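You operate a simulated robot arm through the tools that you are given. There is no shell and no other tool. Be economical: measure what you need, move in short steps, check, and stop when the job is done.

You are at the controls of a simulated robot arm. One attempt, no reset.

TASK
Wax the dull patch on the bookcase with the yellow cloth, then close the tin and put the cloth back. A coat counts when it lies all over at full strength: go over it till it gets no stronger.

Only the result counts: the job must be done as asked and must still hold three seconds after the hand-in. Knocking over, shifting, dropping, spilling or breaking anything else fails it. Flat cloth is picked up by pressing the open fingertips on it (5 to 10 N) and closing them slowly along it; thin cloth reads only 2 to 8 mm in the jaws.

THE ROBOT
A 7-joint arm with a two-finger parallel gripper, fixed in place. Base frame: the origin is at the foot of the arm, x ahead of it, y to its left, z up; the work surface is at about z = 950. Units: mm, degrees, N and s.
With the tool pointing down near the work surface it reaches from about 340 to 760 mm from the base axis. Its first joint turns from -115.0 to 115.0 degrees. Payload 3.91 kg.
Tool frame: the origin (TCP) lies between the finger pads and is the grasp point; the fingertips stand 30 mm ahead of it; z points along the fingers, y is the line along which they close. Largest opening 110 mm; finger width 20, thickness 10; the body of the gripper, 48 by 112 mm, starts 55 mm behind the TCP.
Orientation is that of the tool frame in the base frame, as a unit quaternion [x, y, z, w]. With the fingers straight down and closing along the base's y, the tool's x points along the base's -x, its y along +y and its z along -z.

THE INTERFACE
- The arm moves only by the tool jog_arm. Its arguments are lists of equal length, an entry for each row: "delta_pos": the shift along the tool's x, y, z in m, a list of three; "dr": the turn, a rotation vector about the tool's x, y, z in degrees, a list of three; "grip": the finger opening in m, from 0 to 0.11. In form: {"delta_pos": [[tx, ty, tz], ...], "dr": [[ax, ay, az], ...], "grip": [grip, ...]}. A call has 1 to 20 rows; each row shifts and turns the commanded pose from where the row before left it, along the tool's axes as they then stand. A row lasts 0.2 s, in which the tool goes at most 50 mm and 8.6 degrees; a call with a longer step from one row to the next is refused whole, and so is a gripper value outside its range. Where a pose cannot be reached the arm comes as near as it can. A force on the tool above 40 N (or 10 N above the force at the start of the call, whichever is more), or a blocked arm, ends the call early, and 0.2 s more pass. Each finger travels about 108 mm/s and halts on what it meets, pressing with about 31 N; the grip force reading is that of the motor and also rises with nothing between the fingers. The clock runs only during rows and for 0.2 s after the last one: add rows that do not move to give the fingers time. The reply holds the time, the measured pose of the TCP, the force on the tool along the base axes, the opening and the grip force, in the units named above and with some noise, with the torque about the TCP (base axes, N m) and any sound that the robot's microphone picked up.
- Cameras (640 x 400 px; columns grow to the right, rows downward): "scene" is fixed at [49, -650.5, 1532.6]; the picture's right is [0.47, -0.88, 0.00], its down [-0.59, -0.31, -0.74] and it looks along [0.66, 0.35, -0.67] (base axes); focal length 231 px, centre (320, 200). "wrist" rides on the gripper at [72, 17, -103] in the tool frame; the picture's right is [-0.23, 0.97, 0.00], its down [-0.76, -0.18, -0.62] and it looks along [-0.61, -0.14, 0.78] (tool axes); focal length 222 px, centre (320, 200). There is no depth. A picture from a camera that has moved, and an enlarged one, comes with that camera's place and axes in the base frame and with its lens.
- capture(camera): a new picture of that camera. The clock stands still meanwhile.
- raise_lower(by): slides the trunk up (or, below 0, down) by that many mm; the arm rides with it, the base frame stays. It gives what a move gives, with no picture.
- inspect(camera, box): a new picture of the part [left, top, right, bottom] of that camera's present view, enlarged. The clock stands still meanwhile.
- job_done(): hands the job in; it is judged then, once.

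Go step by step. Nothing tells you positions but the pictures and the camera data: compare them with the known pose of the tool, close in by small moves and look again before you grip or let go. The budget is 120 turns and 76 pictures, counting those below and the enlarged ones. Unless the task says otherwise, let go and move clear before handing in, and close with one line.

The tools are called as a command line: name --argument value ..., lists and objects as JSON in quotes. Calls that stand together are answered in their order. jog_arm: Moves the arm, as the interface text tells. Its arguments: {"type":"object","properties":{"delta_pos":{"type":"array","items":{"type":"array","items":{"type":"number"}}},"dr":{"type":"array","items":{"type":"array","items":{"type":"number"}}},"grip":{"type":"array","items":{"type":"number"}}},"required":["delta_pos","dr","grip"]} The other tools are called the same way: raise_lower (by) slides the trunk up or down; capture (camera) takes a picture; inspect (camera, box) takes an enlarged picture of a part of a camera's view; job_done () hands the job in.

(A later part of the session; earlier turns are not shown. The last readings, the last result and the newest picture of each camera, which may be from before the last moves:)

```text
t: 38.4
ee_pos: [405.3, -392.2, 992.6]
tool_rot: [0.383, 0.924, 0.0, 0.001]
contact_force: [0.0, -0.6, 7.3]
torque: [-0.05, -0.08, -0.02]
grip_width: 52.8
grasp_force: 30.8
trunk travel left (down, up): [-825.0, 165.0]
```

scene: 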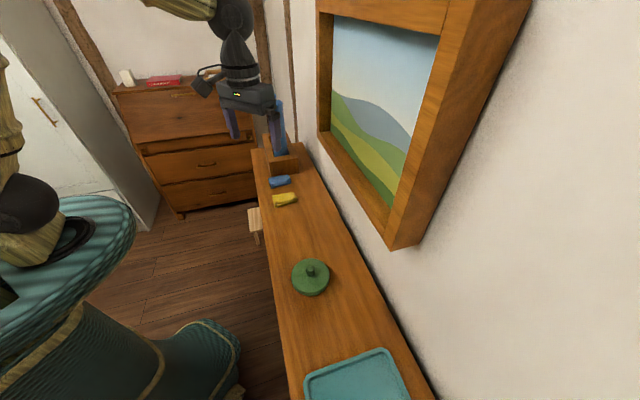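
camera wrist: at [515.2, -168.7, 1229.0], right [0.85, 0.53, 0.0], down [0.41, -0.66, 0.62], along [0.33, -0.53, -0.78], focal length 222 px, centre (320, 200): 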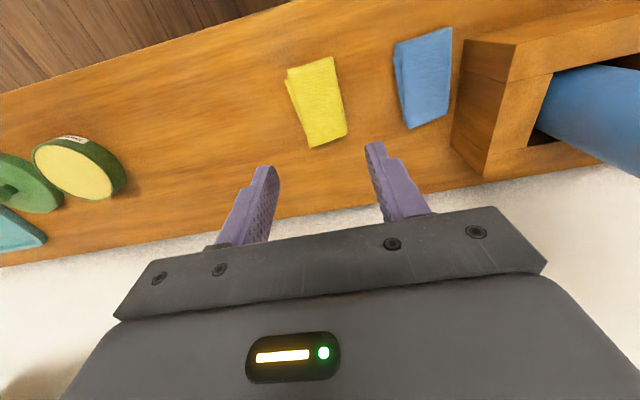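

jog_arm --delta_pos '[[0, 0.012, 0], [0, 0.012, 0], [0, 0.012, 0], [0, 0.012, 0], [0, 0.012, 0], [0, 0.012, 0], [0, 0.012, 0], [0, 0.012, 0], [0, 0.012, 0], [0, 0.012, 0], [0, 0, 0]]' --dr '[[0, 0, 0], [0, 0, 0], [0, 0, 0], [0, 0, 0], [0, 0, 0], [0, 0, 0], [0, 0, 0], [0, 0, 0], [0, 0, 0], [0, 0, 0], [0, 0, 0]]' --grip '[0.01, 0.01, 0.01, 0.01, 0.01, 0.01, 0.01, 0.01, 0.01, 0.01, 0.01]'

inspect --camera "wrist" --box '[0, 0, 400, 250]'

inspect --camera "scene" --box '[250, 190, 390, 290]'

```text
t: 40.8
ee_pos: [489.6, -307.9, 992.1]
tool_rot: [0.383, 0.924, 0.0, 0.0]
contact_force: [-2.4, -2.1, 7.0]
torque: [-0.17, 0.05, -0.01]
grip_width: 52.6
grasp_force: 30.9
trunk travel left (down, up): [-825.0, 165.0]
```

```text
1.60 times, centred on (200, 125) of wrist
camera zoom: at [449.6, -243.9, 1094.7], right [0.85, 0.53, 0.0], down [0.41, -0.66, 0.62], along [0.33, -0.53, -0.78], focal length 355 px, centre (512, 320)
```

zoom: 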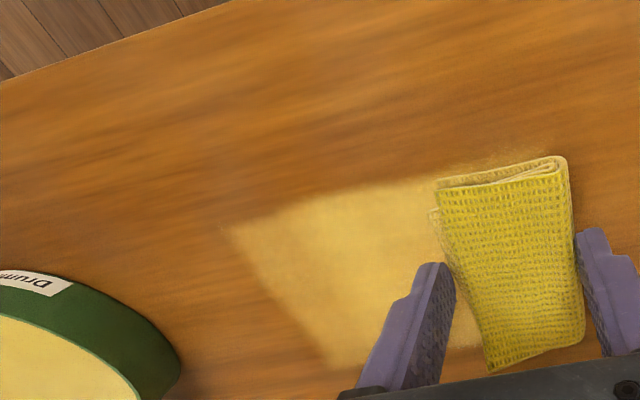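

```text
4.00 times, centred on (320, 240) of scene
camera zoom: at [49.0, -650.5, 1532.6], right [0.47, -0.88, 0.0], down [-0.59, -0.31, -0.74], along [0.66, 0.35, -0.67], focal length 925 px, centre (320, 40)
```

zoom: 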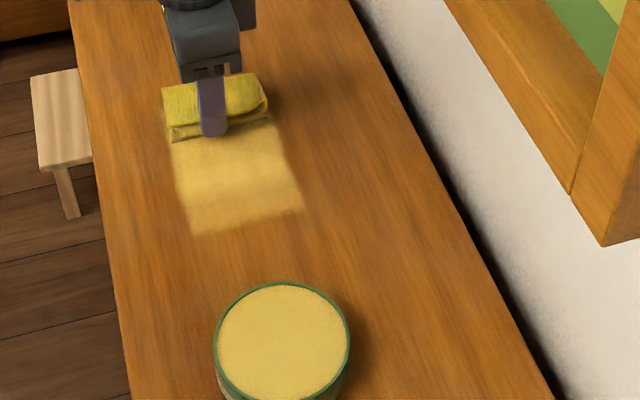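

The wax goes down visibly, so I can judge coverage directly. The coat so far starts at s≈13; I'll stroke back and further toward the tin to find where the patch edge is.

jog_arm --delta_pos '[[0, -0.012, 0], [0, -0.012, 0], [0, -0.012, 0], [0, -0.012, 0], [0, -0.012, 0], [0, -0.012, 0], [0, -0.012, 0], [0, -0.012, 0], [0, -0.012, 0], [0, -0.012, 0], [0, -0.012, 0], [0, -0.008, 0], [0.015, 0, 0], [0.02, 0, 0], [0, 0.012, 0], [0, 0.012, 0], [0, 0.012, 0], [0, 0, 0]]' --dr '[[0, 0, 0], [0, 0, 0], [0, 0, 0], [0, 0, 0], [0, 0, 0], [0, 0, 0], [0, 0, 0], [0, 0, 0], [0, 0, 0], [0, 0, 0], [0, 0, 0], [0, 0, 0], [0, 0, 0], [0, 0, 0], [0, 0, 0], [0, 0, 0], [0, 0, 0], [0, 0, 0]]' --grip '[0.01, 0.01, 0.01, 0.01, 0.01, 0.01, 0.01, 0.01, 0.01, 0.01, 0.01, 0.01, 0.01, 0.01, 0.01, 0.01, 0.01, 0.01]'

inspect --camera "scene" --box '[250, 190, 390, 290]'

```text
t: 44.6
ee_pos: [391.3, -357.5, 991.8]
tool_rot: [0.383, 0.924, 0.0, 0.0]
contact_force: [-3.0, -1.0, 7.1]
torque: [-0.14, 0.06, -0.08]
grip_width: 52.9
grasp_force: 31.0
trunk travel left (down, up): [-825.0, 165.0]
```

```text
4.00 times, centred on (320, 240) of scene
camera zoom: at [49.0, -650.5, 1532.6], right [0.47, -0.88, 0.0], down [-0.59, -0.31, -0.74], along [0.66, 0.35, -0.67], focal length 925 px, centre (320, 40)
```

zoom: 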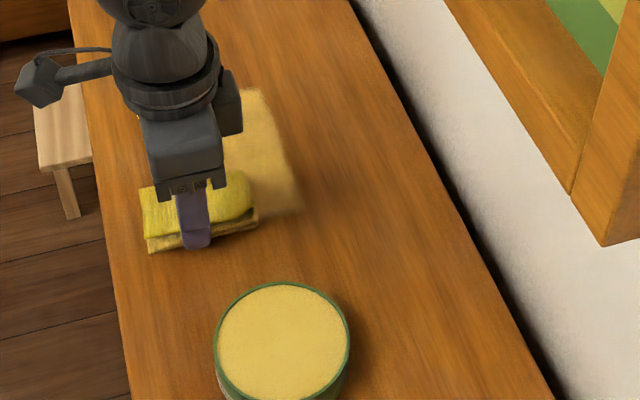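

Wax is only taken up inside the patch, whose near edge is at s≈13. I'll continue the front lane along s.

jog_arm --delta_pos '[[0, 0.012, 0], [0, 0.012, 0], [0, 0.012, 0], [0, 0.012, 0], [0, 0.012, 0], [0, 0.012, 0], [0, 0.012, 0], [0, 0.012, 0], [0, 0.012, 0], [0, 0.012, 0], [0, 0.012, 0], [0, 0.012, 0], [0, 0.012, 0], [0, 0.012, 0], [0, 0, 0]]' --dr '[[0, 0, 0], [0, 0, 0], [0, 0, 0], [0, 0, 0], [0, 0, 0], [0, 0, 0], [0, 0, 0], [0, 0, 0], [0, 0, 0], [0, 0, 0], [0, 0, 0], [0, 0, 0], [0, 0, 0], [0, 0, 0], [0, 0, 0]]' --grip '[0.01, 0.01, 0.01, 0.01, 0.01, 0.01, 0.01, 0.01, 0.01, 0.01, 0.01, 0.01, 0.01, 0.01, 0.01]'

inspect --camera "scene" --box '[250, 190, 390, 290]'

inspect --camera "wrist" --box '[0, 0, 400, 250]'

```text
t: 47.8
ee_pos: [510.1, -237.5, 992.9]
tool_rot: [0.382, 0.924, -0.001, 0.0]
contact_force: [-0.8, 0.2, 1.5]
torque: [-0.01, 0.04, -0.02]
grip_width: 52.8
grasp_force: 31.1
trunk travel left (down, up): [-825.0, 165.0]
```

```text
4.00 times, centred on (320, 240) of scene
camera zoom: at [49.0, -650.5, 1532.6], right [0.47, -0.88, 0.0], down [-0.59, -0.31, -0.74], along [0.66, 0.35, -0.67], focal length 925 px, centre (320, 40)
```

zoom: 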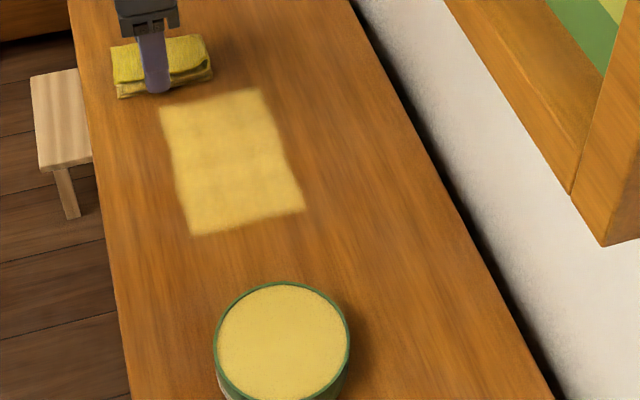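

```text
1.60 times, centred on (200, 125) of wrist
camera zoom: at [470.6, -173.1, 1094.4], right [0.85, 0.53, 0.0], down [0.41, -0.66, 0.62], along [0.33, -0.53, -0.78], focal length 355 px, centre (512, 320)
```

zoom: 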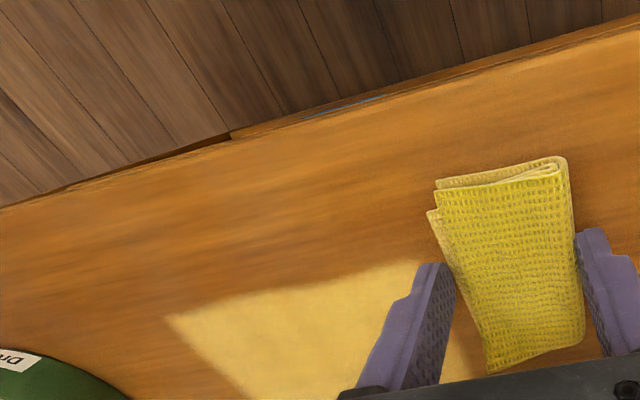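

The wax stops sharply at n≈523 in front and at s≈13 and 152 along the bookcase. I'll run a lane nearer the wall to check the back edge.

jog_arm --delta_pos '[[-0.02, 0, 0], [-0.02, 0, 0], [-0.02, 0, 0], [-0.018, -0.01, 0.001], [0, -0.014, 0], [0, -0.014, 0], [0, -0.014, 0], [0, -0.014, 0], [0, -0.014, 0], [0, -0.014, 0], [0, -0.014, 0], [0, -0.014, 0], [0, -0.014, 0], [0, -0.014, 0], [0, -0.014, 0], [0, -0.014, 0], [0, -0.014, 0], [0, 0, 0]]' --dr '[[0, 0, 0], [0, 0, 0], [0, 0, 0], [0, 0, 0], [0, 0, 0], [0, 0, 0], [0, 0, 0], [0, 0, 0], [0, 0, 0], [0, 0, 0], [0, 0, 0], [0, 0, 0], [0, 0, 0], [0, 0, 0], [0, 0, 0], [0, 0, 0], [0, 0, 0], [0, 0, 0]]' --grip '[0.01, 0.01, 0.01, 0.01, 0.01, 0.01, 0.01, 0.01, 0.01, 0.01, 0.01, 0.01, 0.01, 0.01, 0.01, 0.01, 0.01, 0.01]'

jog_arm --delta_pos '[[0, 0, -0.01], [0, -0.02, -0.04], [0.04, -0.02, -0.04], [0.045, 0, -0.04], [0.045, 0, -0.04], [0, 0, 0]]' --dr '[[0, 0, 0], [0, 0, 0], [0, 0, 0], [0, 0, 0], [0, 0, 0], [0, 0, 0]]' --grip '[0.01, 0.01, 0.01, 0.01, 0.01, 0.01]'

inspect --camera "scene" --box '[250, 190, 390, 290]'

capture --camera "wrist"

```text
t: 51.6
ee_pos: [430.0, -428.0, 991.2]
tool_rot: [0.381, 0.924, 0.0, 0.001]
contact_force: [3.6, 3.4, 11.9]
torque: [0.06, -0.1, 0.1]
grip_width: 52.6
grasp_force: 31.2
trunk travel left (down, up): [-825.0, 165.0]
```

```text
refused: row 3 steps farther than a row can; nothing moved
```

```text
4.00 times, centred on (320, 240) of scene
camera zoom: at [49.0, -650.5, 1532.6], right [0.47, -0.88, 0.0], down [-0.59, -0.31, -0.74], along [0.66, 0.35, -0.67], focal length 925 px, centre (320, 40)
```

zoom: 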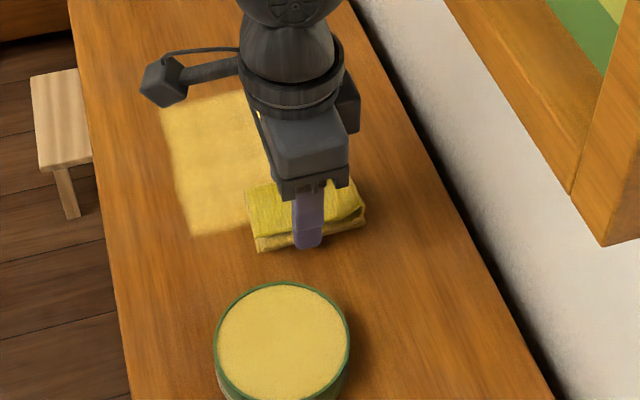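

```text
32 pictures are left
camera wrist: at [389.4, -363.7, 1094.0], right [0.85, 0.53, 0.0], down [0.41, -0.66, 0.62], along [0.33, -0.53, -0.78], focal length 222 px, centre (320, 200)
```

wrist: 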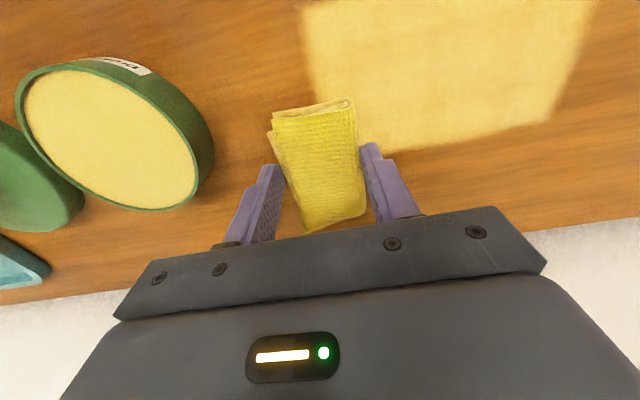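

The patch now shows clearly at about n 523–619, s 13–152. I'll go over all of it again in two overlapping lanes to build up the strength.

jog_arm --delta_pos '[[0.02, 0, -0.0005], [0, 0.012, 0], [0, 0.012, 0], [0, 0.012, 0], [0, 0.012, 0], [0, 0.012, 0], [0, 0.012, 0], [0, 0.012, 0], [0, 0.012, 0], [0, 0.012, 0], [0, 0.012, 0], [0, 0.012, 0], [0, 0.012, 0], [0, 0.012, 0], [0, 0.008, 0], [0, 0, 0]]' --dr '[[0, 0, 0], [0, 0, 0], [0, 0, 0], [0, 0, 0], [0, 0, 0], [0, 0, 0], [0, 0, 0], [0, 0, 0], [0, 0, 0], [0, 0, 0], [0, 0, 0], [0, 0, 0], [0, 0, 0], [0, 0, 0], [0, 0, 0], [0, 0, 0]]' --grip '[0.01, 0.01, 0.01, 0.01, 0.01, 0.01, 0.01, 0.01, 0.01, 0.01, 0.01, 0.01, 0.01, 0.01, 0.01, 0.01]'

inspect --camera "scene" --box '[270, 200, 350, 250]'

jog_arm --delta_pos '[[0.015, 0, 0], [0.015, 0, 0], [0, -0.012, 0], [0, -0.012, 0], [0, -0.012, 0], [0, -0.012, 0], [0, -0.012, 0], [0, -0.012, 0], [0, -0.012, 0], [0, -0.012, 0], [0, -0.012, 0], [0, -0.012, 0], [0, -0.012, 0], [0, -0.012, 0], [0, -0.012, 0], [0, -0.008, 0], [0, 0, 0]]' --dr '[[0, 0, 0], [0, 0, 0], [0, 0, 0], [0, 0, 0], [0, 0, 0], [0, 0, 0], [0, 0, 0], [0, 0, 0], [0, 0, 0], [0, 0, 0], [0, 0, 0], [0, 0, 0], [0, 0, 0], [0, 0, 0], [0, 0, 0], [0, 0, 0], [0, 0, 0]]' --grip '[0.01, 0.01, 0.01, 0.01, 0.01, 0.01, 0.01, 0.01, 0.01, 0.01, 0.01, 0.01, 0.01, 0.01, 0.01, 0.01, 0.01]'

```text
t: 55.0
ee_pos: [531.8, -298.2, 990.9]
tool_rot: [0.382, 0.924, 0.0, 0.0]
contact_force: [-1.9, 0.2, 3.0]
torque: [0.01, 0.0, -0.02]
grip_width: 53.1
grasp_force: 30.8
trunk travel left (down, up): [-825.0, 165.0]
```

```text
8.00 times, centred on (310, 225) of scene
camera zoom: at [49.0, -650.5, 1532.6], right [0.47, -0.88, 0.0], down [-0.59, -0.31, -0.74], along [0.66, 0.35, -0.67], focal length 1849 px, centre (400, 0)
```

zoom: 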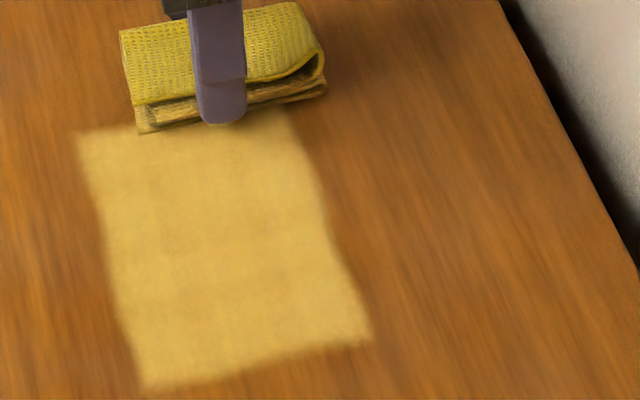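

```text
t: 58.6
ee_pos: [394.2, -392.1, 990.4]
tool_rot: [0.382, 0.924, 0.0, -0.001]
contact_force: [1.9, 2.3, 6.5]
torque: [0.1, -0.13, 0.05]
grip_width: 52.9
grasp_force: 30.8
trunk travel left (down, up): [-825.0, 165.0]
```

The coat still looks thin toward the back and the cloth edge seems to have lost its wax. I'll reload it in the tin.

jog_arm --delta_pos '[[0, 0, -0.03], [0, 0, -0.04], [0, -0.04, 0], [-0.008, -0.04, 0], [0, -0.033, 0], [0, 0, 0.03], [0, 0, 0.005], [0, 0, 0.003], [0, 0, 0.002], [0, 0, 0]]' --dr '[[0, 0, 0], [0, 0, 0], [0, 0, 0], [0, 0, 0], [0, 0, 0], [0, 0, 0], [0, 0, 0], [0, 0, 0], [0, 0, 0], [0, 0, 0]]' --grip '[0.01, 0.01, 0.01, 0.01, 0.01, 0.01, 0.01, 0.01, 0.01, 0.01]'

inspect --camera "scene" --box '[270, 195, 350, 275]'

```text
t: 60.8
ee_pos: [320.5, -478.1, 1020.4]
tool_rot: [0.383, 0.924, -0.001, 0.0]
contact_force: [0.0, -0.4, 0.1]
torque: [-0.01, 0.01, 0.01]
grip_width: 52.4
grasp_force: 31.2
trunk travel left (down, up): [-825.0, 165.0]
```

```text
5.00 times, centred on (310, 235) of scene
camera zoom: at [49.0, -650.5, 1532.6], right [0.47, -0.88, 0.0], down [-0.59, -0.31, -0.74], along [0.66, 0.35, -0.67], focal length 1156 px, centre (370, 25)
```

zoom: 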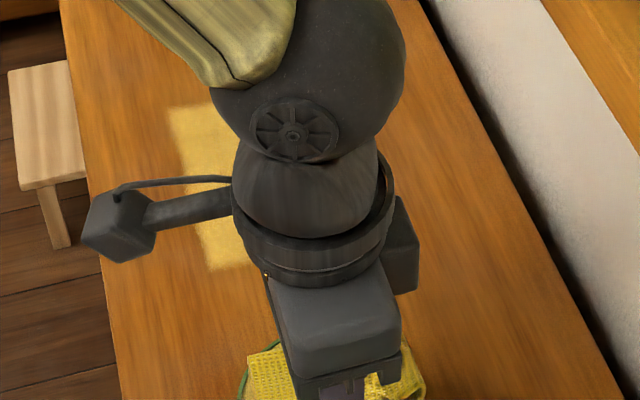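

jog_arm --delta_pos '[[0, 0, 0.001], [0, 0, 0.001], [0, 0, 0.0005], [0, 0, 0], [0, 0, 0], [0, 0, 0]]' --dr '[[0, 0, 0], [0, 0, 0], [0, 0, 0], [0, 0, 0], [0, 0, 0], [0, 0, 0]]' --grip '[0.01, 0.01, 0.01, 0.01, 0.01, 0.01]'

```text
t: 62.2
ee_pos: [320.6, -478.7, 1018.5]
tool_rot: [0.382, 0.924, 0.0, 0.001]
contact_force: [1.5, -1.2, 6.1]
torque: [-0.02, -0.04, 0.04]
grip_width: 53.1
grasp_force: 30.9
trunk travel left (down, up): [-825.0, 165.0]
```

It's reloaded at 6 N. Now I'm back to the patch, starting with the wall-side lane.

jog_arm --delta_pos '[[0, 0, -0.01], [0, 0, -0.05], [-0.02, 0.04, 0], [0, 0.04, 0], [0, 0.034, 0], [0, 0, 0.04], [0, 0, 0.04], [0, 0, 0.005], [0, 0, 0.001], [0, 0, 0.001], [0, 0, 0.001], [0, 0, 0]]' --dr '[[0, 0, 0], [0, 0, 0], [0, 0, 0], [0, 0, 0], [0, 0, 0], [0, 0, 0], [0, 0, 0], [0, 0, 0], [0, 0, 0], [0, 0, 0], [0, 0, 0], [0, 0, 0]]' --grip '[0.01, 0.01, 0.01, 0.01, 0.01, 0.01, 0.01, 0.01, 0.01, 0.01, 0.01, 0.01]'

```text
t: 64.8
ee_pos: [415.9, -412.9, 990.7]
tool_rot: [0.383, 0.924, -0.001, 0.001]
contact_force: [0.4, -0.6, 5.3]
torque: [-0.01, -0.03, 0.03]
grip_width: 53.0
grasp_force: 30.8
trunk travel left (down, up): [-825.0, 165.0]
```

jog_arm --delta_pos '[[0, 0.01, 0.0005], [0, 0.01, 0], [0, 0.01, 0], [0, 0.01, 0], [0, 0.01, 0.0003], [0, 0.01, 0], [0, 0.01, 0], [0, 0.01, 0], [0, 0.01, 0.0003], [0, 0.01, 0], [0, 0.01, 0], [0, 0.01, 0.0002], [0, 0.01, 0], [0, 0.01, 0], [0, 0.01, 0], [0, 0.01, 0], [0, 0, 0]]' --dr '[[0, 0, 0], [0, 0, 0], [0, 0, 0], [0, 0, 0], [0, 0, 0], [0, 0, 0], [0, 0, 0], [0, 0, 0], [0, 0, 0], [0, 0, 0], [0, 0, 0], [0, 0, 0], [0, 0, 0], [0, 0, 0], [0, 0, 0], [0, 0, 0], [0, 0, 0]]' --grip '[0.01, 0.01, 0.01, 0.01, 0.01, 0.01, 0.01, 0.01, 0.01, 0.01, 0.01, 0.01, 0.01, 0.01, 0.01, 0.01, 0.01]'

jog_arm --delta_pos '[[0.015, 0, 0], [0.015, 0, 0], [0, -0.01, 0], [0, -0.01, 0], [0, -0.01, 0], [0, -0.01, 0], [0, -0.01, 0], [0, -0.01, 0], [0, -0.01, 0], [0, -0.01, -0.0003], [0, -0.01, 0], [0, -0.01, 0], [0, -0.01, 0], [0, -0.01, -0.0003], [0, -0.01, 0], [0, -0.01, 0], [0, -0.01, 0], [0, -0.01, 0], [0, 0, 0]]' --dr '[[0, 0, 0], [0, 0, 0], [0, 0, 0], [0, 0, 0], [0, 0, 0], [0, 0, 0], [0, 0, 0], [0, 0, 0], [0, 0, 0], [0, 0, 0], [0, 0, 0], [0, 0, 0], [0, 0, 0], [0, 0, 0], [0, 0, 0], [0, 0, 0], [0, 0, 0], [0, 0, 0], [0, 0, 0]]' --grip '[0.01, 0.01, 0.01, 0.01, 0.01, 0.01, 0.01, 0.01, 0.01, 0.01, 0.01, 0.01, 0.01, 0.01, 0.01, 0.01, 0.01, 0.01, 0.01]'

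jog_arm --delta_pos '[[-0.015, 0, 0], [-0.015, 0, 0], [0, 0.01, 0], [0, 0.01, 0], [0, 0.01, 0], [0, 0.01, 0], [0, 0.01, 0.0003], [0, 0.01, 0], [0, 0.01, 0], [0, 0.01, 0], [0, 0.01, 0.0003], [0, 0.01, 0], [0, 0.01, 0], [0, 0.01, 0], [0, 0.01, 0], [0, 0.01, 0], [0, 0.01, 0], [0, 0.01, 0], [0, 0, 0]]' --dr '[[0, 0, 0], [0, 0, 0], [0, 0, 0], [0, 0, 0], [0, 0, 0], [0, 0, 0], [0, 0, 0], [0, 0, 0], [0, 0, 0], [0, 0, 0], [0, 0, 0], [0, 0, 0], [0, 0, 0], [0, 0, 0], [0, 0, 0], [0, 0, 0], [0, 0, 0], [0, 0, 0], [0, 0, 0]]' --grip '[0.01, 0.01, 0.01, 0.01, 0.01, 0.01, 0.01, 0.01, 0.01, 0.01, 0.01, 0.01, 0.01, 0.01, 0.01, 0.01, 0.01, 0.01, 0.01]'

inspect --camera "scene" --box '[270, 200, 350, 250]'

```text
t: 68.4
ee_pos: [527.3, -298.9, 990.1]
tool_rot: [0.382, 0.924, 0.001, 0.001]
contact_force: [-5.8, -5.6, 21.4]
torque: [-0.17, 0.23, -0.03]
grip_width: 52.9
grasp_force: 31.1
trunk travel left (down, up): [-825.0, 165.0]
```

```text
t: 72.4
ee_pos: [392.6, -390.1, 991.0]
tool_rot: [0.383, 0.924, 0.0, 0.0]
contact_force: [3.1, 3.5, 11.1]
torque: [0.18, -0.18, 0.09]
grip_width: 52.6
grasp_force: 30.3
trunk travel left (down, up): [-825.0, 165.0]
```

```text
t: 76.4
ee_pos: [527.5, -298.1, 989.4]
tool_rot: [0.383, 0.924, 0.0, 0.001]
contact_force: [-4.3, -4.2, 17.0]
torque: [-0.18, 0.22, -0.01]
grip_width: 52.6
grasp_force: 30.9
trunk travel left (down, up): [-825.0, 165.0]
```

```text
8.00 times, centred on (310, 225) of scene
camera zoom: at [49.0, -650.5, 1532.6], right [0.47, -0.88, 0.0], down [-0.59, -0.31, -0.74], along [0.66, 0.35, -0.67], focal length 1849 px, centre (400, 0)
```

zoom: 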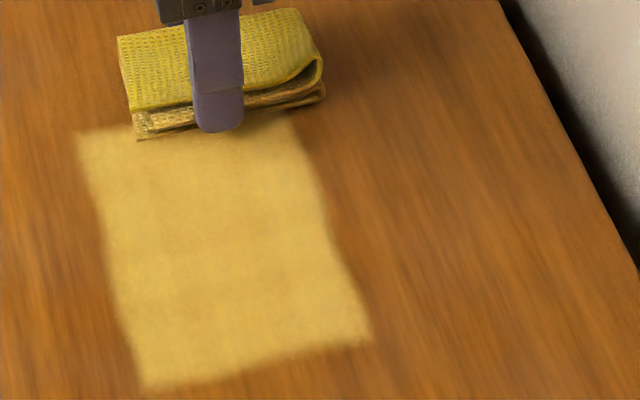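

The coat looks more even now. I'll do another round at slightly less pressure, then lift and look from above.

jog_arm --delta_pos '[[0.015, 0, -0.0003], [0.018, 0, 0], [0, -0.01, 0], [0, -0.01, 0], [0, -0.01, 0], [0, -0.01, 0], [0, -0.01, 0], [0, -0.01, 0], [0, -0.01, 0], [0, -0.01, -0.0003], [0, -0.01, 0], [0, -0.01, 0], [0, -0.01, 0], [0, -0.01, -0.0003], [0, -0.01, 0], [0, -0.01, 0], [0, -0.01, 0], [0, -0.01, 0], [0, 0, 0]]' --dr '[[0, 0, 0], [0, 0, 0], [0, 0, 0], [0, 0, 0], [0, 0, 0], [0, 0, 0], [0, 0, 0], [0, 0, 0], [0, 0, 0], [0, 0, 0], [0, 0, 0], [0, 0, 0], [0, 0, 0], [0, 0, 0], [0, 0, 0], [0, 0, 0], [0, 0, 0], [0, 0, 0], [0, 0, 0]]' --grip '[0.01, 0.01, 0.01, 0.01, 0.01, 0.01, 0.01, 0.01, 0.01, 0.01, 0.01, 0.01, 0.01, 0.01, 0.01, 0.01, 0.01, 0.01, 0.01]'

jog_arm --delta_pos '[[-0.02, 0, 0], [-0.018, 0, 0], [0, 0.01, 0], [0, 0.01, 0], [0, 0.01, 0], [0, 0.01, 0], [0, 0.01, 0.0003], [0, 0.01, 0], [0, 0.01, 0], [0, 0.01, 0], [0, 0.01, 0.0003], [0, 0.01, 0], [0, 0.01, 0], [0, 0.01, 0], [0, 0.01, 0], [0, 0.01, 0], [0, 0.01, 0], [0, 0.01, 0], [0, 0, 0]]' --dr '[[0, 0, 0], [0, 0, 0], [0, 0, 0], [0, 0, 0], [0, 0, 0], [0, 0, 0], [0, 0, 0], [0, 0, 0], [0, 0, 0], [0, 0, 0], [0, 0, 0], [0, 0, 0], [0, 0, 0], [0, 0, 0], [0, 0, 0], [0, 0, 0], [0, 0, 0], [0, 0, 0], [0, 0, 0]]' --grip '[0.01, 0.01, 0.01, 0.01, 0.01, 0.01, 0.01, 0.01, 0.01, 0.01, 0.01, 0.01, 0.01, 0.01, 0.01, 0.01, 0.01, 0.01, 0.01]'

jog_arm --delta_pos '[[0.02, 0, 0], [0, 0, -0.03], [0, 0.03, -0.03], [0.03, 0.03, 0], [0, 0, 0]]' --dr '[[0, 0, 0], [0, 0, 0], [0, 0, 0], [0, 0, 0], [0, 0, 0]]' --grip '[0.01, 0.01, 0.01, 0.01, 0.01]'

inspect --camera "scene" --box '[270, 200, 350, 250]'

inspect --camera "wrist" --box '[60, 50, 300, 200]'

```text
t: 80.4
ee_pos: [390.9, -389.8, 989.4]
tool_rot: [0.383, 0.924, 0.0, 0.0]
contact_force: [0.5, 0.6, -0.6]
torque: [0.0, -0.01, 0.01]
grip_width: 53.1
grasp_force: 31.1
trunk travel left (down, up): [-825.0, 165.0]
```

```text
t: 84.4
ee_pos: [531.9, -302.4, 991.6]
tool_rot: [0.382, 0.924, 0.0, 0.0]
contact_force: [-1.3, -1.5, 6.8]
torque: [-0.06, 0.09, -0.04]
grip_width: 52.9
grasp_force: 31.0
trunk travel left (down, up): [-825.0, 165.0]
```

```text
t: 85.6
ee_pos: [539.0, -224.3, 1049.4]
tool_rot: [0.383, 0.924, 0.0, 0.0]
contact_force: [0.1, -0.3, -1.5]
torque: [0.03, -0.01, 0.0]
grip_width: 52.6
grasp_force: 31.9
trunk travel left (down, up): [-825.0, 165.0]
```

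```text
8.00 times, centred on (310, 225) of scene
camera zoom: at [49.0, -650.5, 1532.6], right [0.47, -0.88, 0.0], down [-0.59, -0.31, -0.74], along [0.66, 0.35, -0.67], focal length 1849 px, centre (400, 0)
```

zoom: 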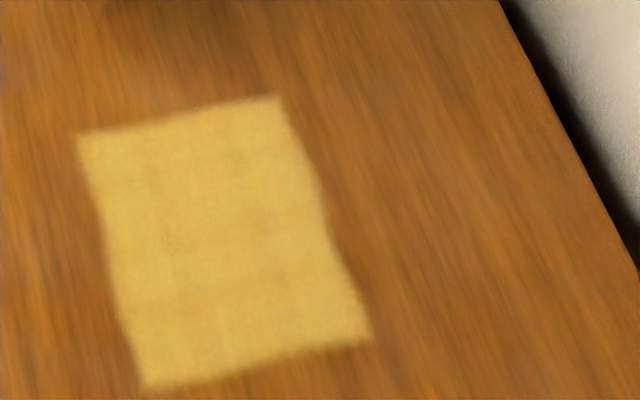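

```text
2.67 times, centred on (180, 125) of wrist
camera zoom: at [499.6, -161.0, 1151.5], right [0.85, 0.53, 0.0], down [0.41, -0.66, 0.62], along [0.33, -0.53, -0.78], focal length 592 px, centre (693, 400)
```

zoom: 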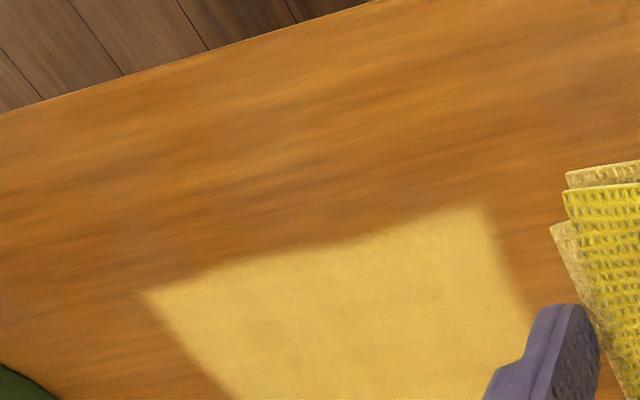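

It's close to saturated, with slight mottling in the middle. I'll reload once more and do a firm final round to be sure.

jog_arm --delta_pos '[[0, -0.02, -0.03], [-0.005, -0.045, 0], [-0.005, -0.045, 0], [-0.005, -0.045, 0], [-0.005, -0.045, 0], [-0.005, -0.045, 0], [0, -0.045, 0], [0, -0.044, 0], [0, 0, 0.045], [0, 0, 0.011], [0, 0, 0.003], [0, 0, 0.002], [0, 0, 0.001], [0, 0, 0]]' --dr '[[0, 0, 0], [0, 0, 0], [0, 0, 0], [0, 0, 0], [0, 0, 0], [0, 0, 0], [0, 0, 0], [0, 0, 0], [0, 0, 0], [0, 0, 0], [0, 0, 0], [0, 0, 0], [0, 0, 0], [0, 0, 0]]' --grip '[0.01, 0.01, 0.01, 0.01, 0.01, 0.01, 0.01, 0.01, 0.01, 0.01, 0.01, 0.01, 0.01, 0.01]'

```text
t: 88.6
ee_pos: [319.4, -479.0, 1017.4]
tool_rot: [0.383, 0.924, 0.0, 0.0]
contact_force: [-0.3, -0.3, -0.8]
torque: [0.02, 0.0, -0.03]
grip_width: 52.8
grasp_force: 31.7
trunk travel left (down, up): [-825.0, 165.0]
```

jog_arm --delta_pos '[[0, 0, 0.001], [0, 0, 0.001], [0, 0, 0.001], [0, 0, 0], [0, 0, 0]]' --dr '[[0, 0, 0], [0, 0, 0], [0, 0, 0], [0, 0, 0], [0, 0, 0]]' --grip '[0.01, 0.01, 0.01, 0.01, 0.01]'

```text
t: 89.8
ee_pos: [319.1, -478.4, 1017.4]
tool_rot: [0.382, 0.924, -0.002, 0.002]
contact_force: [3.0, -1.2, 29.3]
torque: [0.09, -0.06, 0.04]
grip_width: 52.9
grasp_force: 30.9
trunk travel left (down, up): [-825.0, 165.0]
```

jog_arm --delta_pos '[[0, 0, -0.012], [0, 0, -0.05], [-0.018, 0.04, 0], [0, 0.04, 0], [0, 0.03, 0], [0, 0, 0.04], [0, 0, 0.04], [0, 0, 0.004], [0, 0, 0.002], [0, 0, 0.001], [0, 0, 0]]' --dr '[[0, 0, 0], [0, 0, 0], [0, 0, 0], [0, 0, 0], [0, 0, 0], [0, 0, 0], [0, 0, 0], [0, 0, 0], [0, 0, 0], [0, 0, 0], [0, 0, 0]]' --grip '[0.01, 0.01, 0.01, 0.01, 0.01, 0.01, 0.01, 0.01, 0.01, 0.01, 0.01]'

```text
t: 92.2
ee_pos: [410.4, -413.0, 989.7]
tool_rot: [0.383, 0.924, -0.001, 0.0]
contact_force: [1.8, 0.2, 3.5]
torque: [-0.02, -0.1, 0.0]
grip_width: 52.6
grasp_force: 30.8
trunk travel left (down, up): [-825.0, 165.0]
```

jog_arm --delta_pos '[[0, 0, 0.0008], [0, 0.01, 0], [0, 0.01, 0], [0, 0.01, 0], [0, 0.01, 0], [0, 0.01, 0], [0, 0.01, 0], [0, 0.01, 0], [0, 0.01, 0], [0, 0.01, 0], [0, 0.01, 0], [0, 0.01, 0], [0, 0.01, 0], [0, 0.01, 0], [0, 0.01, 0], [0, 0.01, 0], [0, 0.01, 0], [0, 0, 0]]' --dr '[[0, 0, 0], [0, 0, 0], [0, 0, 0], [0, 0, 0], [0, 0, 0], [0, 0, 0], [0, 0, 0], [0, 0, 0], [0, 0, 0], [0, 0, 0], [0, 0, 0], [0, 0, 0], [0, 0, 0], [0, 0, 0], [0, 0, 0], [0, 0, 0], [0, 0, 0], [0, 0, 0]]' --grip '[0.01, 0.01, 0.01, 0.01, 0.01, 0.01, 0.01, 0.01, 0.01, 0.01, 0.01, 0.01, 0.01, 0.01, 0.01, 0.01, 0.01, 0.01]'

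jog_arm --delta_pos '[[0.016, 0, 0], [0.016, 0, 0], [0, -0.01, 0], [0, -0.01, 0], [0, -0.01, 0], [0, -0.01, 0], [0, -0.01, 0], [0, -0.01, 0], [0, -0.01, 0], [0, -0.01, 0], [0, -0.01, 0], [0, 0, 0]]' --dr '[[0, 0, 0], [0, 0, 0], [0, 0, 0], [0, 0, 0], [0, 0, 0], [0, 0, 0], [0, 0, 0], [0, 0, 0], [0, 0, 0], [0, 0, 0], [0, 0, 0], [0, 0, 0]]' --grip '[0.01, 0.01, 0.01, 0.01, 0.01, 0.01, 0.01, 0.01, 0.01, 0.01, 0.01, 0.01]'

```text
t: 96.0
ee_pos: [523.4, -300.4, 989.7]
tool_rot: [0.382, 0.924, 0.001, 0.001]
contact_force: [-2.3, -2.0, 10.4]
torque: [-0.03, 0.13, -0.04]
grip_width: 53.1
grasp_force: 31.0
trunk travel left (down, up): [-825.0, 165.0]
```

```text
t: 98.6
ee_pos: [437.5, -341.7, 989.8]
tool_rot: [0.383, 0.924, 0.0, 0.001]
contact_force: [3.8, 3.4, 14.4]
torque: [0.18, -0.12, 0.04]
grip_width: 52.8
grasp_force: 31.3
trunk travel left (down, up): [-825.0, 165.0]
```

jog_arm --delta_pos '[[0, -0.01, 0], [0, -0.01, 0], [0, -0.01, 0], [0, -0.01, 0], [0, -0.01, 0], [0, -0.01, 0], [0, -0.01, 0], [0, 0, 0]]' --dr '[[0, 0, 0], [0, 0, 0], [0, 0, 0], [0, 0, 0], [0, 0, 0], [0, 0, 0], [0, 0, 0], [0, 0, 0]]' --grip '[0.01, 0.01, 0.01, 0.01, 0.01, 0.01, 0.01, 0.01]'

jog_arm --delta_pos '[[-0.015, 0, 0], [0, 0.01, 0], [0, 0.01, 0], [0, 0.01, 0], [0, 0.01, 0], [0, 0.01, 0], [0, 0.01, 0], [0, 0.01, 0], [0, 0.01, 0], [0, 0.01, 0], [0, 0.01, 0], [0, 0.01, 0], [0, 0.01, 0], [0, 0.01, 0], [0, 0.01, 0], [0, 0.01, 0], [0, 0.01, 0], [0, 0, 0]]' --dr '[[0, 0, 0], [0, 0, 0], [0, 0, 0], [0, 0, 0], [0, 0, 0], [0, 0, 0], [0, 0, 0], [0, 0, 0], [0, 0, 0], [0, 0, 0], [0, 0, 0], [0, 0, 0], [0, 0, 0], [0, 0, 0], [0, 0, 0], [0, 0, 0], [0, 0, 0], [0, 0, 0]]' --grip '[0.01, 0.01, 0.01, 0.01, 0.01, 0.01, 0.01, 0.01, 0.01, 0.01, 0.01, 0.01, 0.01, 0.01, 0.01, 0.01, 0.01, 0.01]'

jog_arm --delta_pos '[[-0.02, 0, 0], [0, -0.01, 0], [0, -0.01, 0], [0, -0.01, 0], [0, -0.01, 0], [0, -0.01, 0], [0, -0.01, 0], [0, -0.01, 0], [0, -0.01, 0], [0, -0.01, 0], [0, -0.01, 0], [0, -0.01, 0], [0, -0.01, 0], [0, -0.01, 0], [0, -0.01, 0], [0, -0.01, 0], [0, 0, 0]]' --dr '[[0, 0, 0], [0, 0, 0], [0, 0, 0], [0, 0, 0], [0, 0, 0], [0, 0, 0], [0, 0, 0], [0, 0, 0], [0, 0, 0], [0, 0, 0], [0, 0, 0], [0, 0, 0], [0, 0, 0], [0, 0, 0], [0, 0, 0], [0, 0, 0], [0, 0, 0]]' --grip '[0.01, 0.01, 0.01, 0.01, 0.01, 0.01, 0.01, 0.01, 0.01, 0.01, 0.01, 0.01, 0.01, 0.01, 0.01, 0.01, 0.01]'

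jog_arm --delta_pos '[[0.02, 0, 0], [0.012, 0, 0], [0, 0.01, 0], [0, 0.01, 0], [0, 0.01, 0], [0, 0.01, 0], [0, 0.01, 0], [0, 0.01, 0], [0, 0.01, 0], [0, 0.01, 0], [0, 0.01, 0], [0, 0.01, 0], [0, 0.01, 0], [0, 0.01, 0], [0, 0.01, 0], [0, 0.01, 0], [0, 0.01, 0], [0, 0, 0]]' --dr '[[0, 0, 0], [0, 0, 0], [0, 0, 0], [0, 0, 0], [0, 0, 0], [0, 0, 0], [0, 0, 0], [0, 0, 0], [0, 0, 0], [0, 0, 0], [0, 0, 0], [0, 0, 0], [0, 0, 0], [0, 0, 0], [0, 0, 0], [0, 0, 0], [0, 0, 0], [0, 0, 0]]' --grip '[0.01, 0.01, 0.01, 0.01, 0.01, 0.01, 0.01, 0.01, 0.01, 0.01, 0.01, 0.01, 0.01, 0.01, 0.01, 0.01, 0.01, 0.01]'

jog_arm --delta_pos '[[0, 0, -0.03], [0, 0.03, -0.03], [0, 0.04, 0], [0, 0, 0]]' --dr '[[0, 0, 0], [0, 0, 0], [0, 0, 0], [0, 0, 0]]' --grip '[0.01, 0.01, 0.01, 0.01]'

inspect --camera "scene" --box '[270, 200, 350, 250]'

capture --camera "wrist"

```text
t: 100.4
ee_pos: [388.0, -390.3, 989.8]
tool_rot: [0.382, 0.924, 0.0, 0.0]
contact_force: [2.1, 2.7, 10.8]
torque: [0.11, -0.06, 0.03]
grip_width: 52.7
grasp_force: 30.7
trunk travel left (down, up): [-825.0, 165.0]
```

```text
t: 104.2
ee_pos: [512.2, -288.0, 989.6]
tool_rot: [0.382, 0.924, 0.0, 0.0]
contact_force: [-1.9, -0.3, 4.2]
torque: [-0.04, 0.05, -0.01]
grip_width: 53.0
grasp_force: 31.3
trunk travel left (down, up): [-825.0, 165.0]
```

```text
t: 107.8
ee_pos: [418.5, -408.8, 988.8]
tool_rot: [0.383, 0.924, 0.001, 0.0]
contact_force: [-0.4, 0.2, 0.3]
torque: [-0.02, 0.0, -0.03]
grip_width: 53.0
grasp_force: 31.2
trunk travel left (down, up): [-825.0, 165.0]
```

```text
t: 111.6
ee_pos: [503.3, -279.7, 989.5]
tool_rot: [0.383, 0.924, 0.0, 0.0]
contact_force: [-0.2, 0.8, 0.3]
torque: [0.01, 0.02, -0.04]
grip_width: 53.0
grasp_force: 30.7
trunk travel left (down, up): [-825.0, 165.0]
```

```text
t: 112.6
ee_pos: [554.1, -230.3, 1048.2]
tool_rot: [0.382, 0.924, 0.0, 0.0]
contact_force: [-1.0, -0.4, -0.2]
torque: [0.01, 0.0, 0.01]
grip_width: 52.7
grasp_force: 31.0
trunk travel left (down, up): [-825.0, 165.0]
```

```text
8.00 times, centred on (310, 225) of scene
camera zoom: at [49.0, -650.5, 1532.6], right [0.47, -0.88, 0.0], down [-0.59, -0.31, -0.74], along [0.66, 0.35, -0.67], focal length 1849 px, centre (400, 0)
```

zoom: 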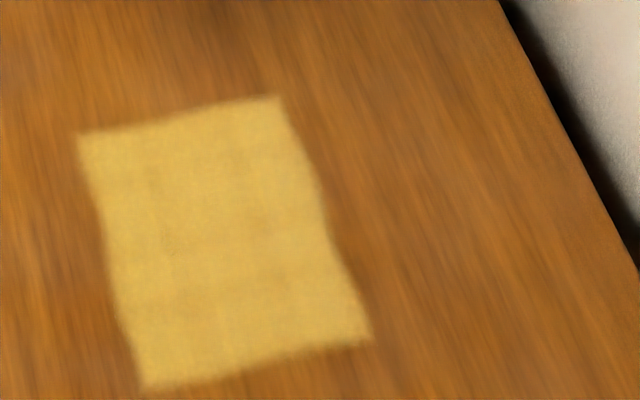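

```text
25 pictures are left
camera wrist: at [512.7, -166.9, 1151.7], right [0.85, 0.53, 0.0], down [0.41, -0.66, 0.62], along [0.33, -0.53, -0.78], focal length 222 px, centre (320, 200)
```

wrist: 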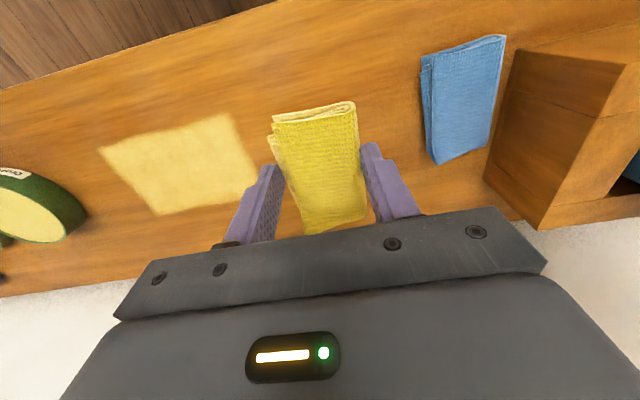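

inspect --camera "wrist" --box '[90, 100, 270, 220]'

```text
3.33 times, centred on (180, 160) of wrist
camera zoom: at [512.7, -166.9, 1151.7], right [0.85, 0.53, 0.0], down [0.41, -0.66, 0.62], along [0.33, -0.53, -0.78], focal length 740 px, centre (787, 333)
```

zoom: 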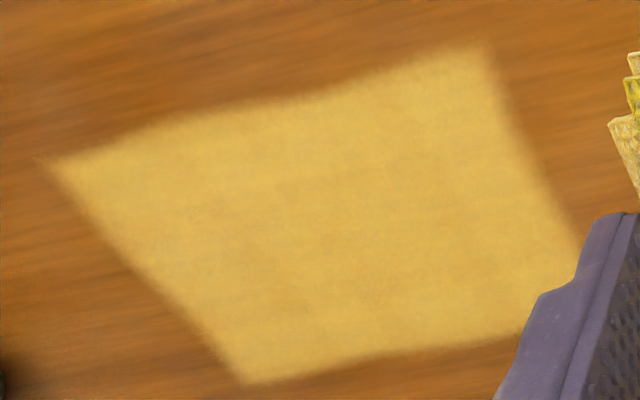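

The coat is even and no stronger than before this round, so it's saturated. I'm setting the cloth back down where it lay.

jog_arm --delta_pos '[[0.004, -0.004, 0.02], [0, 0, 0.025], [0, 0, 0.009], [0, 0, 0.002], [0, 0, 0.001], [0, 0, 0]]' --dr '[[0, 0, 0], [0, 0, 0], [0, 0, 0], [0, 0, 0], [0, 0, 0], [0, 0, 0]]' --grip '[0.01, 0.01, 0.01, 0.01, 0.01, 0.01]'

```text
t: 114.0
ee_pos: [547.2, -230.7, 991.4]
tool_rot: [0.383, 0.924, -0.001, 0.0]
contact_force: [0.3, 0.3, -0.2]
torque: [0.0, 0.0, -0.01]
grip_width: 52.5
grasp_force: 31.0
trunk travel left (down, up): [-825.0, 165.0]
```

jog_arm --delta_pos '[[0, 0, 0.001], [0, 0, 0.001], [0, 0, 0.0005], [0, 0, 0]]' --dr '[[0, 0, 0], [0, 0, 0], [0, 0, 0], [0, 0, 0]]' --grip '[0.01, 0.01, 0.01, 0.01]'

```text
t: 115.0
ee_pos: [547.6, -230.5, 989.6]
tool_rot: [0.383, 0.924, 0.0, 0.0]
contact_force: [-0.1, -0.6, -0.1]
torque: [-0.02, 0.0, -0.01]
grip_width: 53.0
grasp_force: 30.5
trunk travel left (down, up): [-825.0, 165.0]
```

jog_arm --delta_pos '[[0, 0, 0.001], [0, 0, 0.001], [0, 0, 0]]' --dr '[[0, 0, 0], [0, 0, 0], [0, 0, 0]]' --grip '[0.01, 0.01, 0.01]'

```text
t: 115.8
ee_pos: [546.8, -229.7, 989.1]
tool_rot: [0.383, 0.924, 0.001, 0.001]
contact_force: [-0.4, 0.9, 16.0]
torque: [0.03, 0.1, -0.01]
grip_width: 52.9
grasp_force: 30.9
trunk travel left (down, up): [-825.0, 165.0]
```

It's touching the wood. I'm opening and lifting clear.

jog_arm --delta_pos '[[0, 0, -0.001], [0, 0, 0], [0, 0, 0], [0, 0, 0], [0, 0, -0.02], [0, 0, -0.05], [0, 0, -0.05], [0, 0, 0]]' --dr '[[0, 0, 0], [0, 0, 0], [0, 0, 0], [0, 0, 0], [0, 0, 0], [0, 0, 0], [0, 0, 0], [0, 0, 0]]' --grip '[0.056, 0.062, 0.072, 0.08, 0.08, 0.08, 0.08, 0.08]'

capture --camera "wrist"

inspect --camera "scene" --box '[230, 130, 390, 230]'

```text
t: 117.6
ee_pos: [547.5, -229.8, 1108.2]
tool_rot: [0.382, 0.924, 0.0, 0.0]
contact_force: [0.0, 0.2, -0.2]
torque: [0.02, 0.04, 0.02]
grip_width: 80.0
grasp_force: 0.0
trunk travel left (down, up): [-825.0, 165.0]
```

```text
23 pictures are left
camera wrist: at [506.7, -167.3, 1210.7], right [0.85, 0.53, 0.0], down [0.41, -0.66, 0.62], along [0.33, -0.53, -0.78], focal length 222 px, centre (320, 200)
```

wrist: 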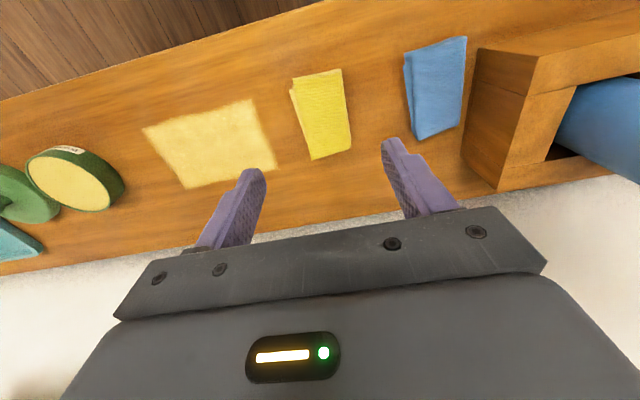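

```text
4.00 times, centred on (310, 180) of scene
camera zoom: at [49.0, -650.5, 1532.6], right [0.47, -0.88, 0.0], down [-0.59, -0.31, -0.74], along [0.66, 0.35, -0.67], focal length 925 px, centre (360, 280)
```

zoom: 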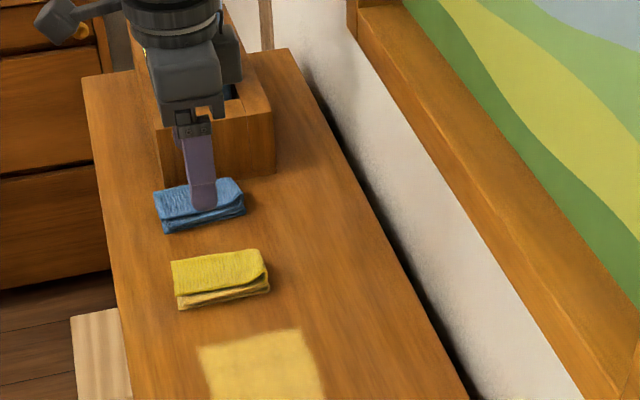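

The cloth is back in place. Now to fetch the lid at about (234.5, −565.5).

jog_arm --delta_pos '[[0, -0.045, 0], [0, -0.046, 0], [0, -0.046, 0], [0, -0.046, 0], [0, -0.046, 0], [-0.004, -0.046, 0], [-0.004, -0.046, 0], [-0.004, -0.046, 0], [-0.004, -0.046, 0], [0, -0.045, 0], [0, 0, 0.04], [0, 0, 0.04], [0, 0, 0]]' --dr '[[0, 0, 0], [0, 0, 0], [0, 0, 0], [0, 0, 0], [0, 0, 0], [0, 0, 0], [0, 0, 0], [0, 0, 0], [0, 0, 0], [0, 0, 0], [0, 0, 0], [0, 0, 0], [0, 0, 0]]' --grip '[0.07, 0.06, 0.055, 0.055, 0.055, 0.055, 0.055, 0.055, 0.055, 0.055, 0.055, 0.055, 0.055]'

inspect --camera "wrist" --box '[200, 80, 440, 220]'

```text
t: 120.4
ee_pos: [237.2, -565.8, 1028.5]
tool_rot: [0.383, 0.924, -0.001, 0.0]
contact_force: [-0.8, 0.5, -0.5]
torque: [-0.03, -0.01, -0.01]
grip_width: 54.9
grasp_force: 0.1
trunk travel left (down, up): [-825.0, 165.0]
```

```text
2.67 times, centred on (320, 150) of wrist
camera zoom: at [196.8, -501.5, 1131.0], right [0.85, 0.53, 0.0], down [0.41, -0.66, 0.62], along [0.33, -0.53, -0.78], focal length 592 px, centre (320, 333)
```

zoom: 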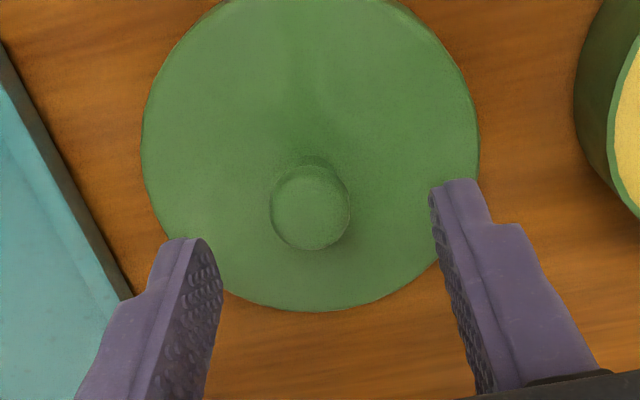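

jog_arm --delta_pos '[[0.001, -0.002, 0.02], [0, 0, 0.008], [0, 0, 0.002], [0, 0, 0.001], [0, 0, 0]]' --dr '[[0, 0, 0], [0, 0, 0], [0, 0, 0], [0, 0, 0], [0, 0, 0]]' --grip '[0.055, 0.055, 0.055, 0.055, 0.055]'

```text
t: 121.6
ee_pos: [232.8, -566.4, 997.6]
tool_rot: [0.383, 0.924, 0.0, 0.0]
contact_force: [1.0, 0.6, 0.1]
torque: [-0.02, 0.02, 0.0]
grip_width: 55.1
grasp_force: 0.0
trunk travel left (down, up): [-825.0, 165.0]
```

jog_arm --delta_pos '[[0, 0, 0], [0, 0, 0], [0, 0, 0], [0, 0, 0], [0, 0, 0], [0, 0, 0], [0, 0, 0]]' --dr '[[0, 0, 0], [0, 0, 0], [0, 0, 0], [0, 0, 0], [0, 0, 0], [0, 0, 0], [0, 0, 0]]' --grip '[0.045, 0.036, 0.028, 0.024, 0.02, 0.012, 0.01]'

jog_arm --delta_pos '[[0, 0, -0.005], [0, 0, -0.02], [0, 0, -0.04], [0, 0, 0]]' --dr '[[0, 0, 0], [0, 0, 0], [0, 0, 0], [0, 0, 0]]' --grip '[0.01, 0.01, 0.01, 0.01]'

capture --camera "wrist"

```text
t: 123.2
ee_pos: [234.1, -568.6, 997.7]
tool_rot: [0.382, 0.924, 0.0, 0.0]
contact_force: [0.0, 0.1, -0.2]
torque: [-0.04, 0.02, 0.0]
grip_width: 20.4
grasp_force: 31.0
trunk travel left (down, up): [-825.0, 165.0]
```

```text
t: 124.2
ee_pos: [233.0, -566.8, 1062.4]
tool_rot: [0.383, 0.924, 0.0, 0.0]
contact_force: [0.3, -0.1, -0.4]
torque: [0.02, -0.02, -0.04]
grip_width: 20.6
grasp_force: 31.2
trunk travel left (down, up): [-825.0, 165.0]
```

```text
20 pictures are left
camera wrist: at [193.1, -502.8, 1164.9], right [0.85, 0.53, 0.0], down [0.41, -0.66, 0.62], along [0.33, -0.53, -0.78], focal length 222 px, centre (320, 200)
```

wrist: 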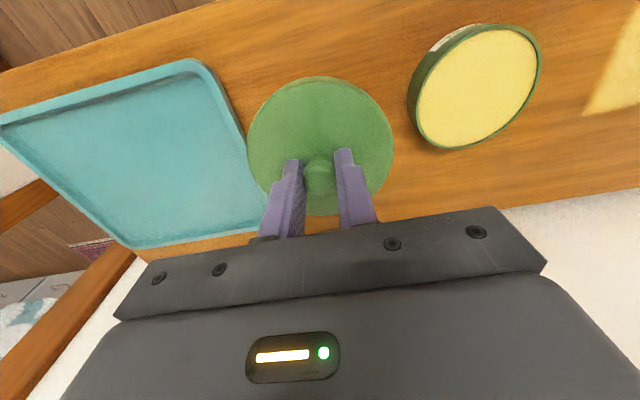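

The lid is held. I'm moving it over the tin and checking alignment before lowering.

jog_arm --delta_pos '[[0, 0.042, 0], [0, 0.042, 0], [0, 0.0415, 0], [0, 0, 0.015], [0, 0, 0]]' --dr '[[0, 0, 0], [0, 0, 0], [0, 0, 0], [0, 0, 0], [0, 0, 0]]' --grip '[0.01, 0.01, 0.01, 0.01, 0.01]'

inspect --camera "scene" --box '[270, 240, 350, 300]'

inspect --camera "wrist" --box '[200, 50, 440, 200]'

```text
t: 125.4
ee_pos: [321.2, -476.4, 1048.1]
tool_rot: [0.383, 0.924, 0.0, 0.0]
contact_force: [0.4, -0.3, -0.8]
torque: [0.0, -0.03, 0.0]
grip_width: 20.4
grasp_force: 31.1
trunk travel left (down, up): [-825.0, 165.0]
```

```text
6.67 times, centred on (310, 270) of scene
camera zoom: at [49.0, -650.5, 1532.6], right [0.47, -0.88, 0.0], down [-0.59, -0.31, -0.74], along [0.66, 0.35, -0.67], focal length 1541 px, centre (387, -267)
```

zoom: 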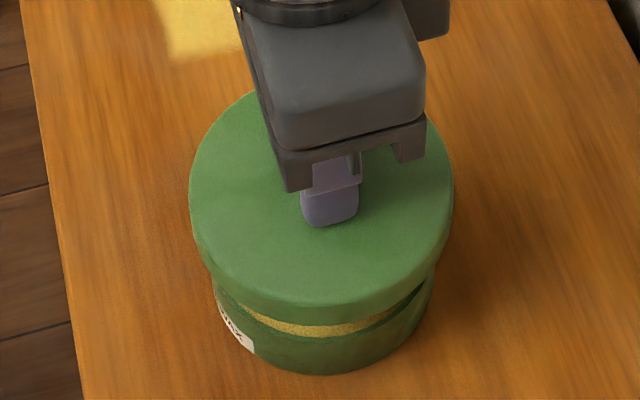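

```text
2.67 times, centred on (320, 125) of wrist
camera zoom: at [281.5, -413.2, 1150.4], right [0.85, 0.53, 0.0], down [0.41, -0.66, 0.62], along [0.33, -0.53, -0.78], focal length 592 px, centre (320, 400)
```

zoom: 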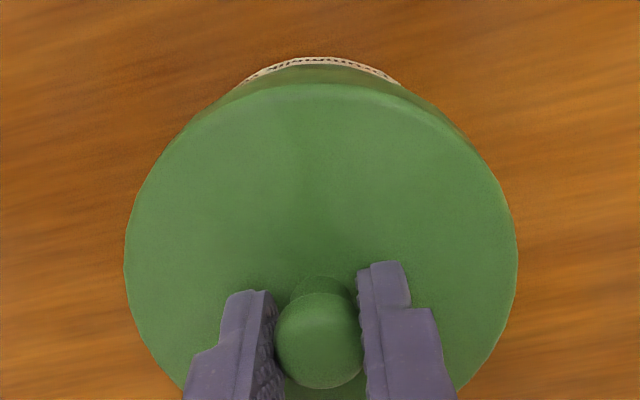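

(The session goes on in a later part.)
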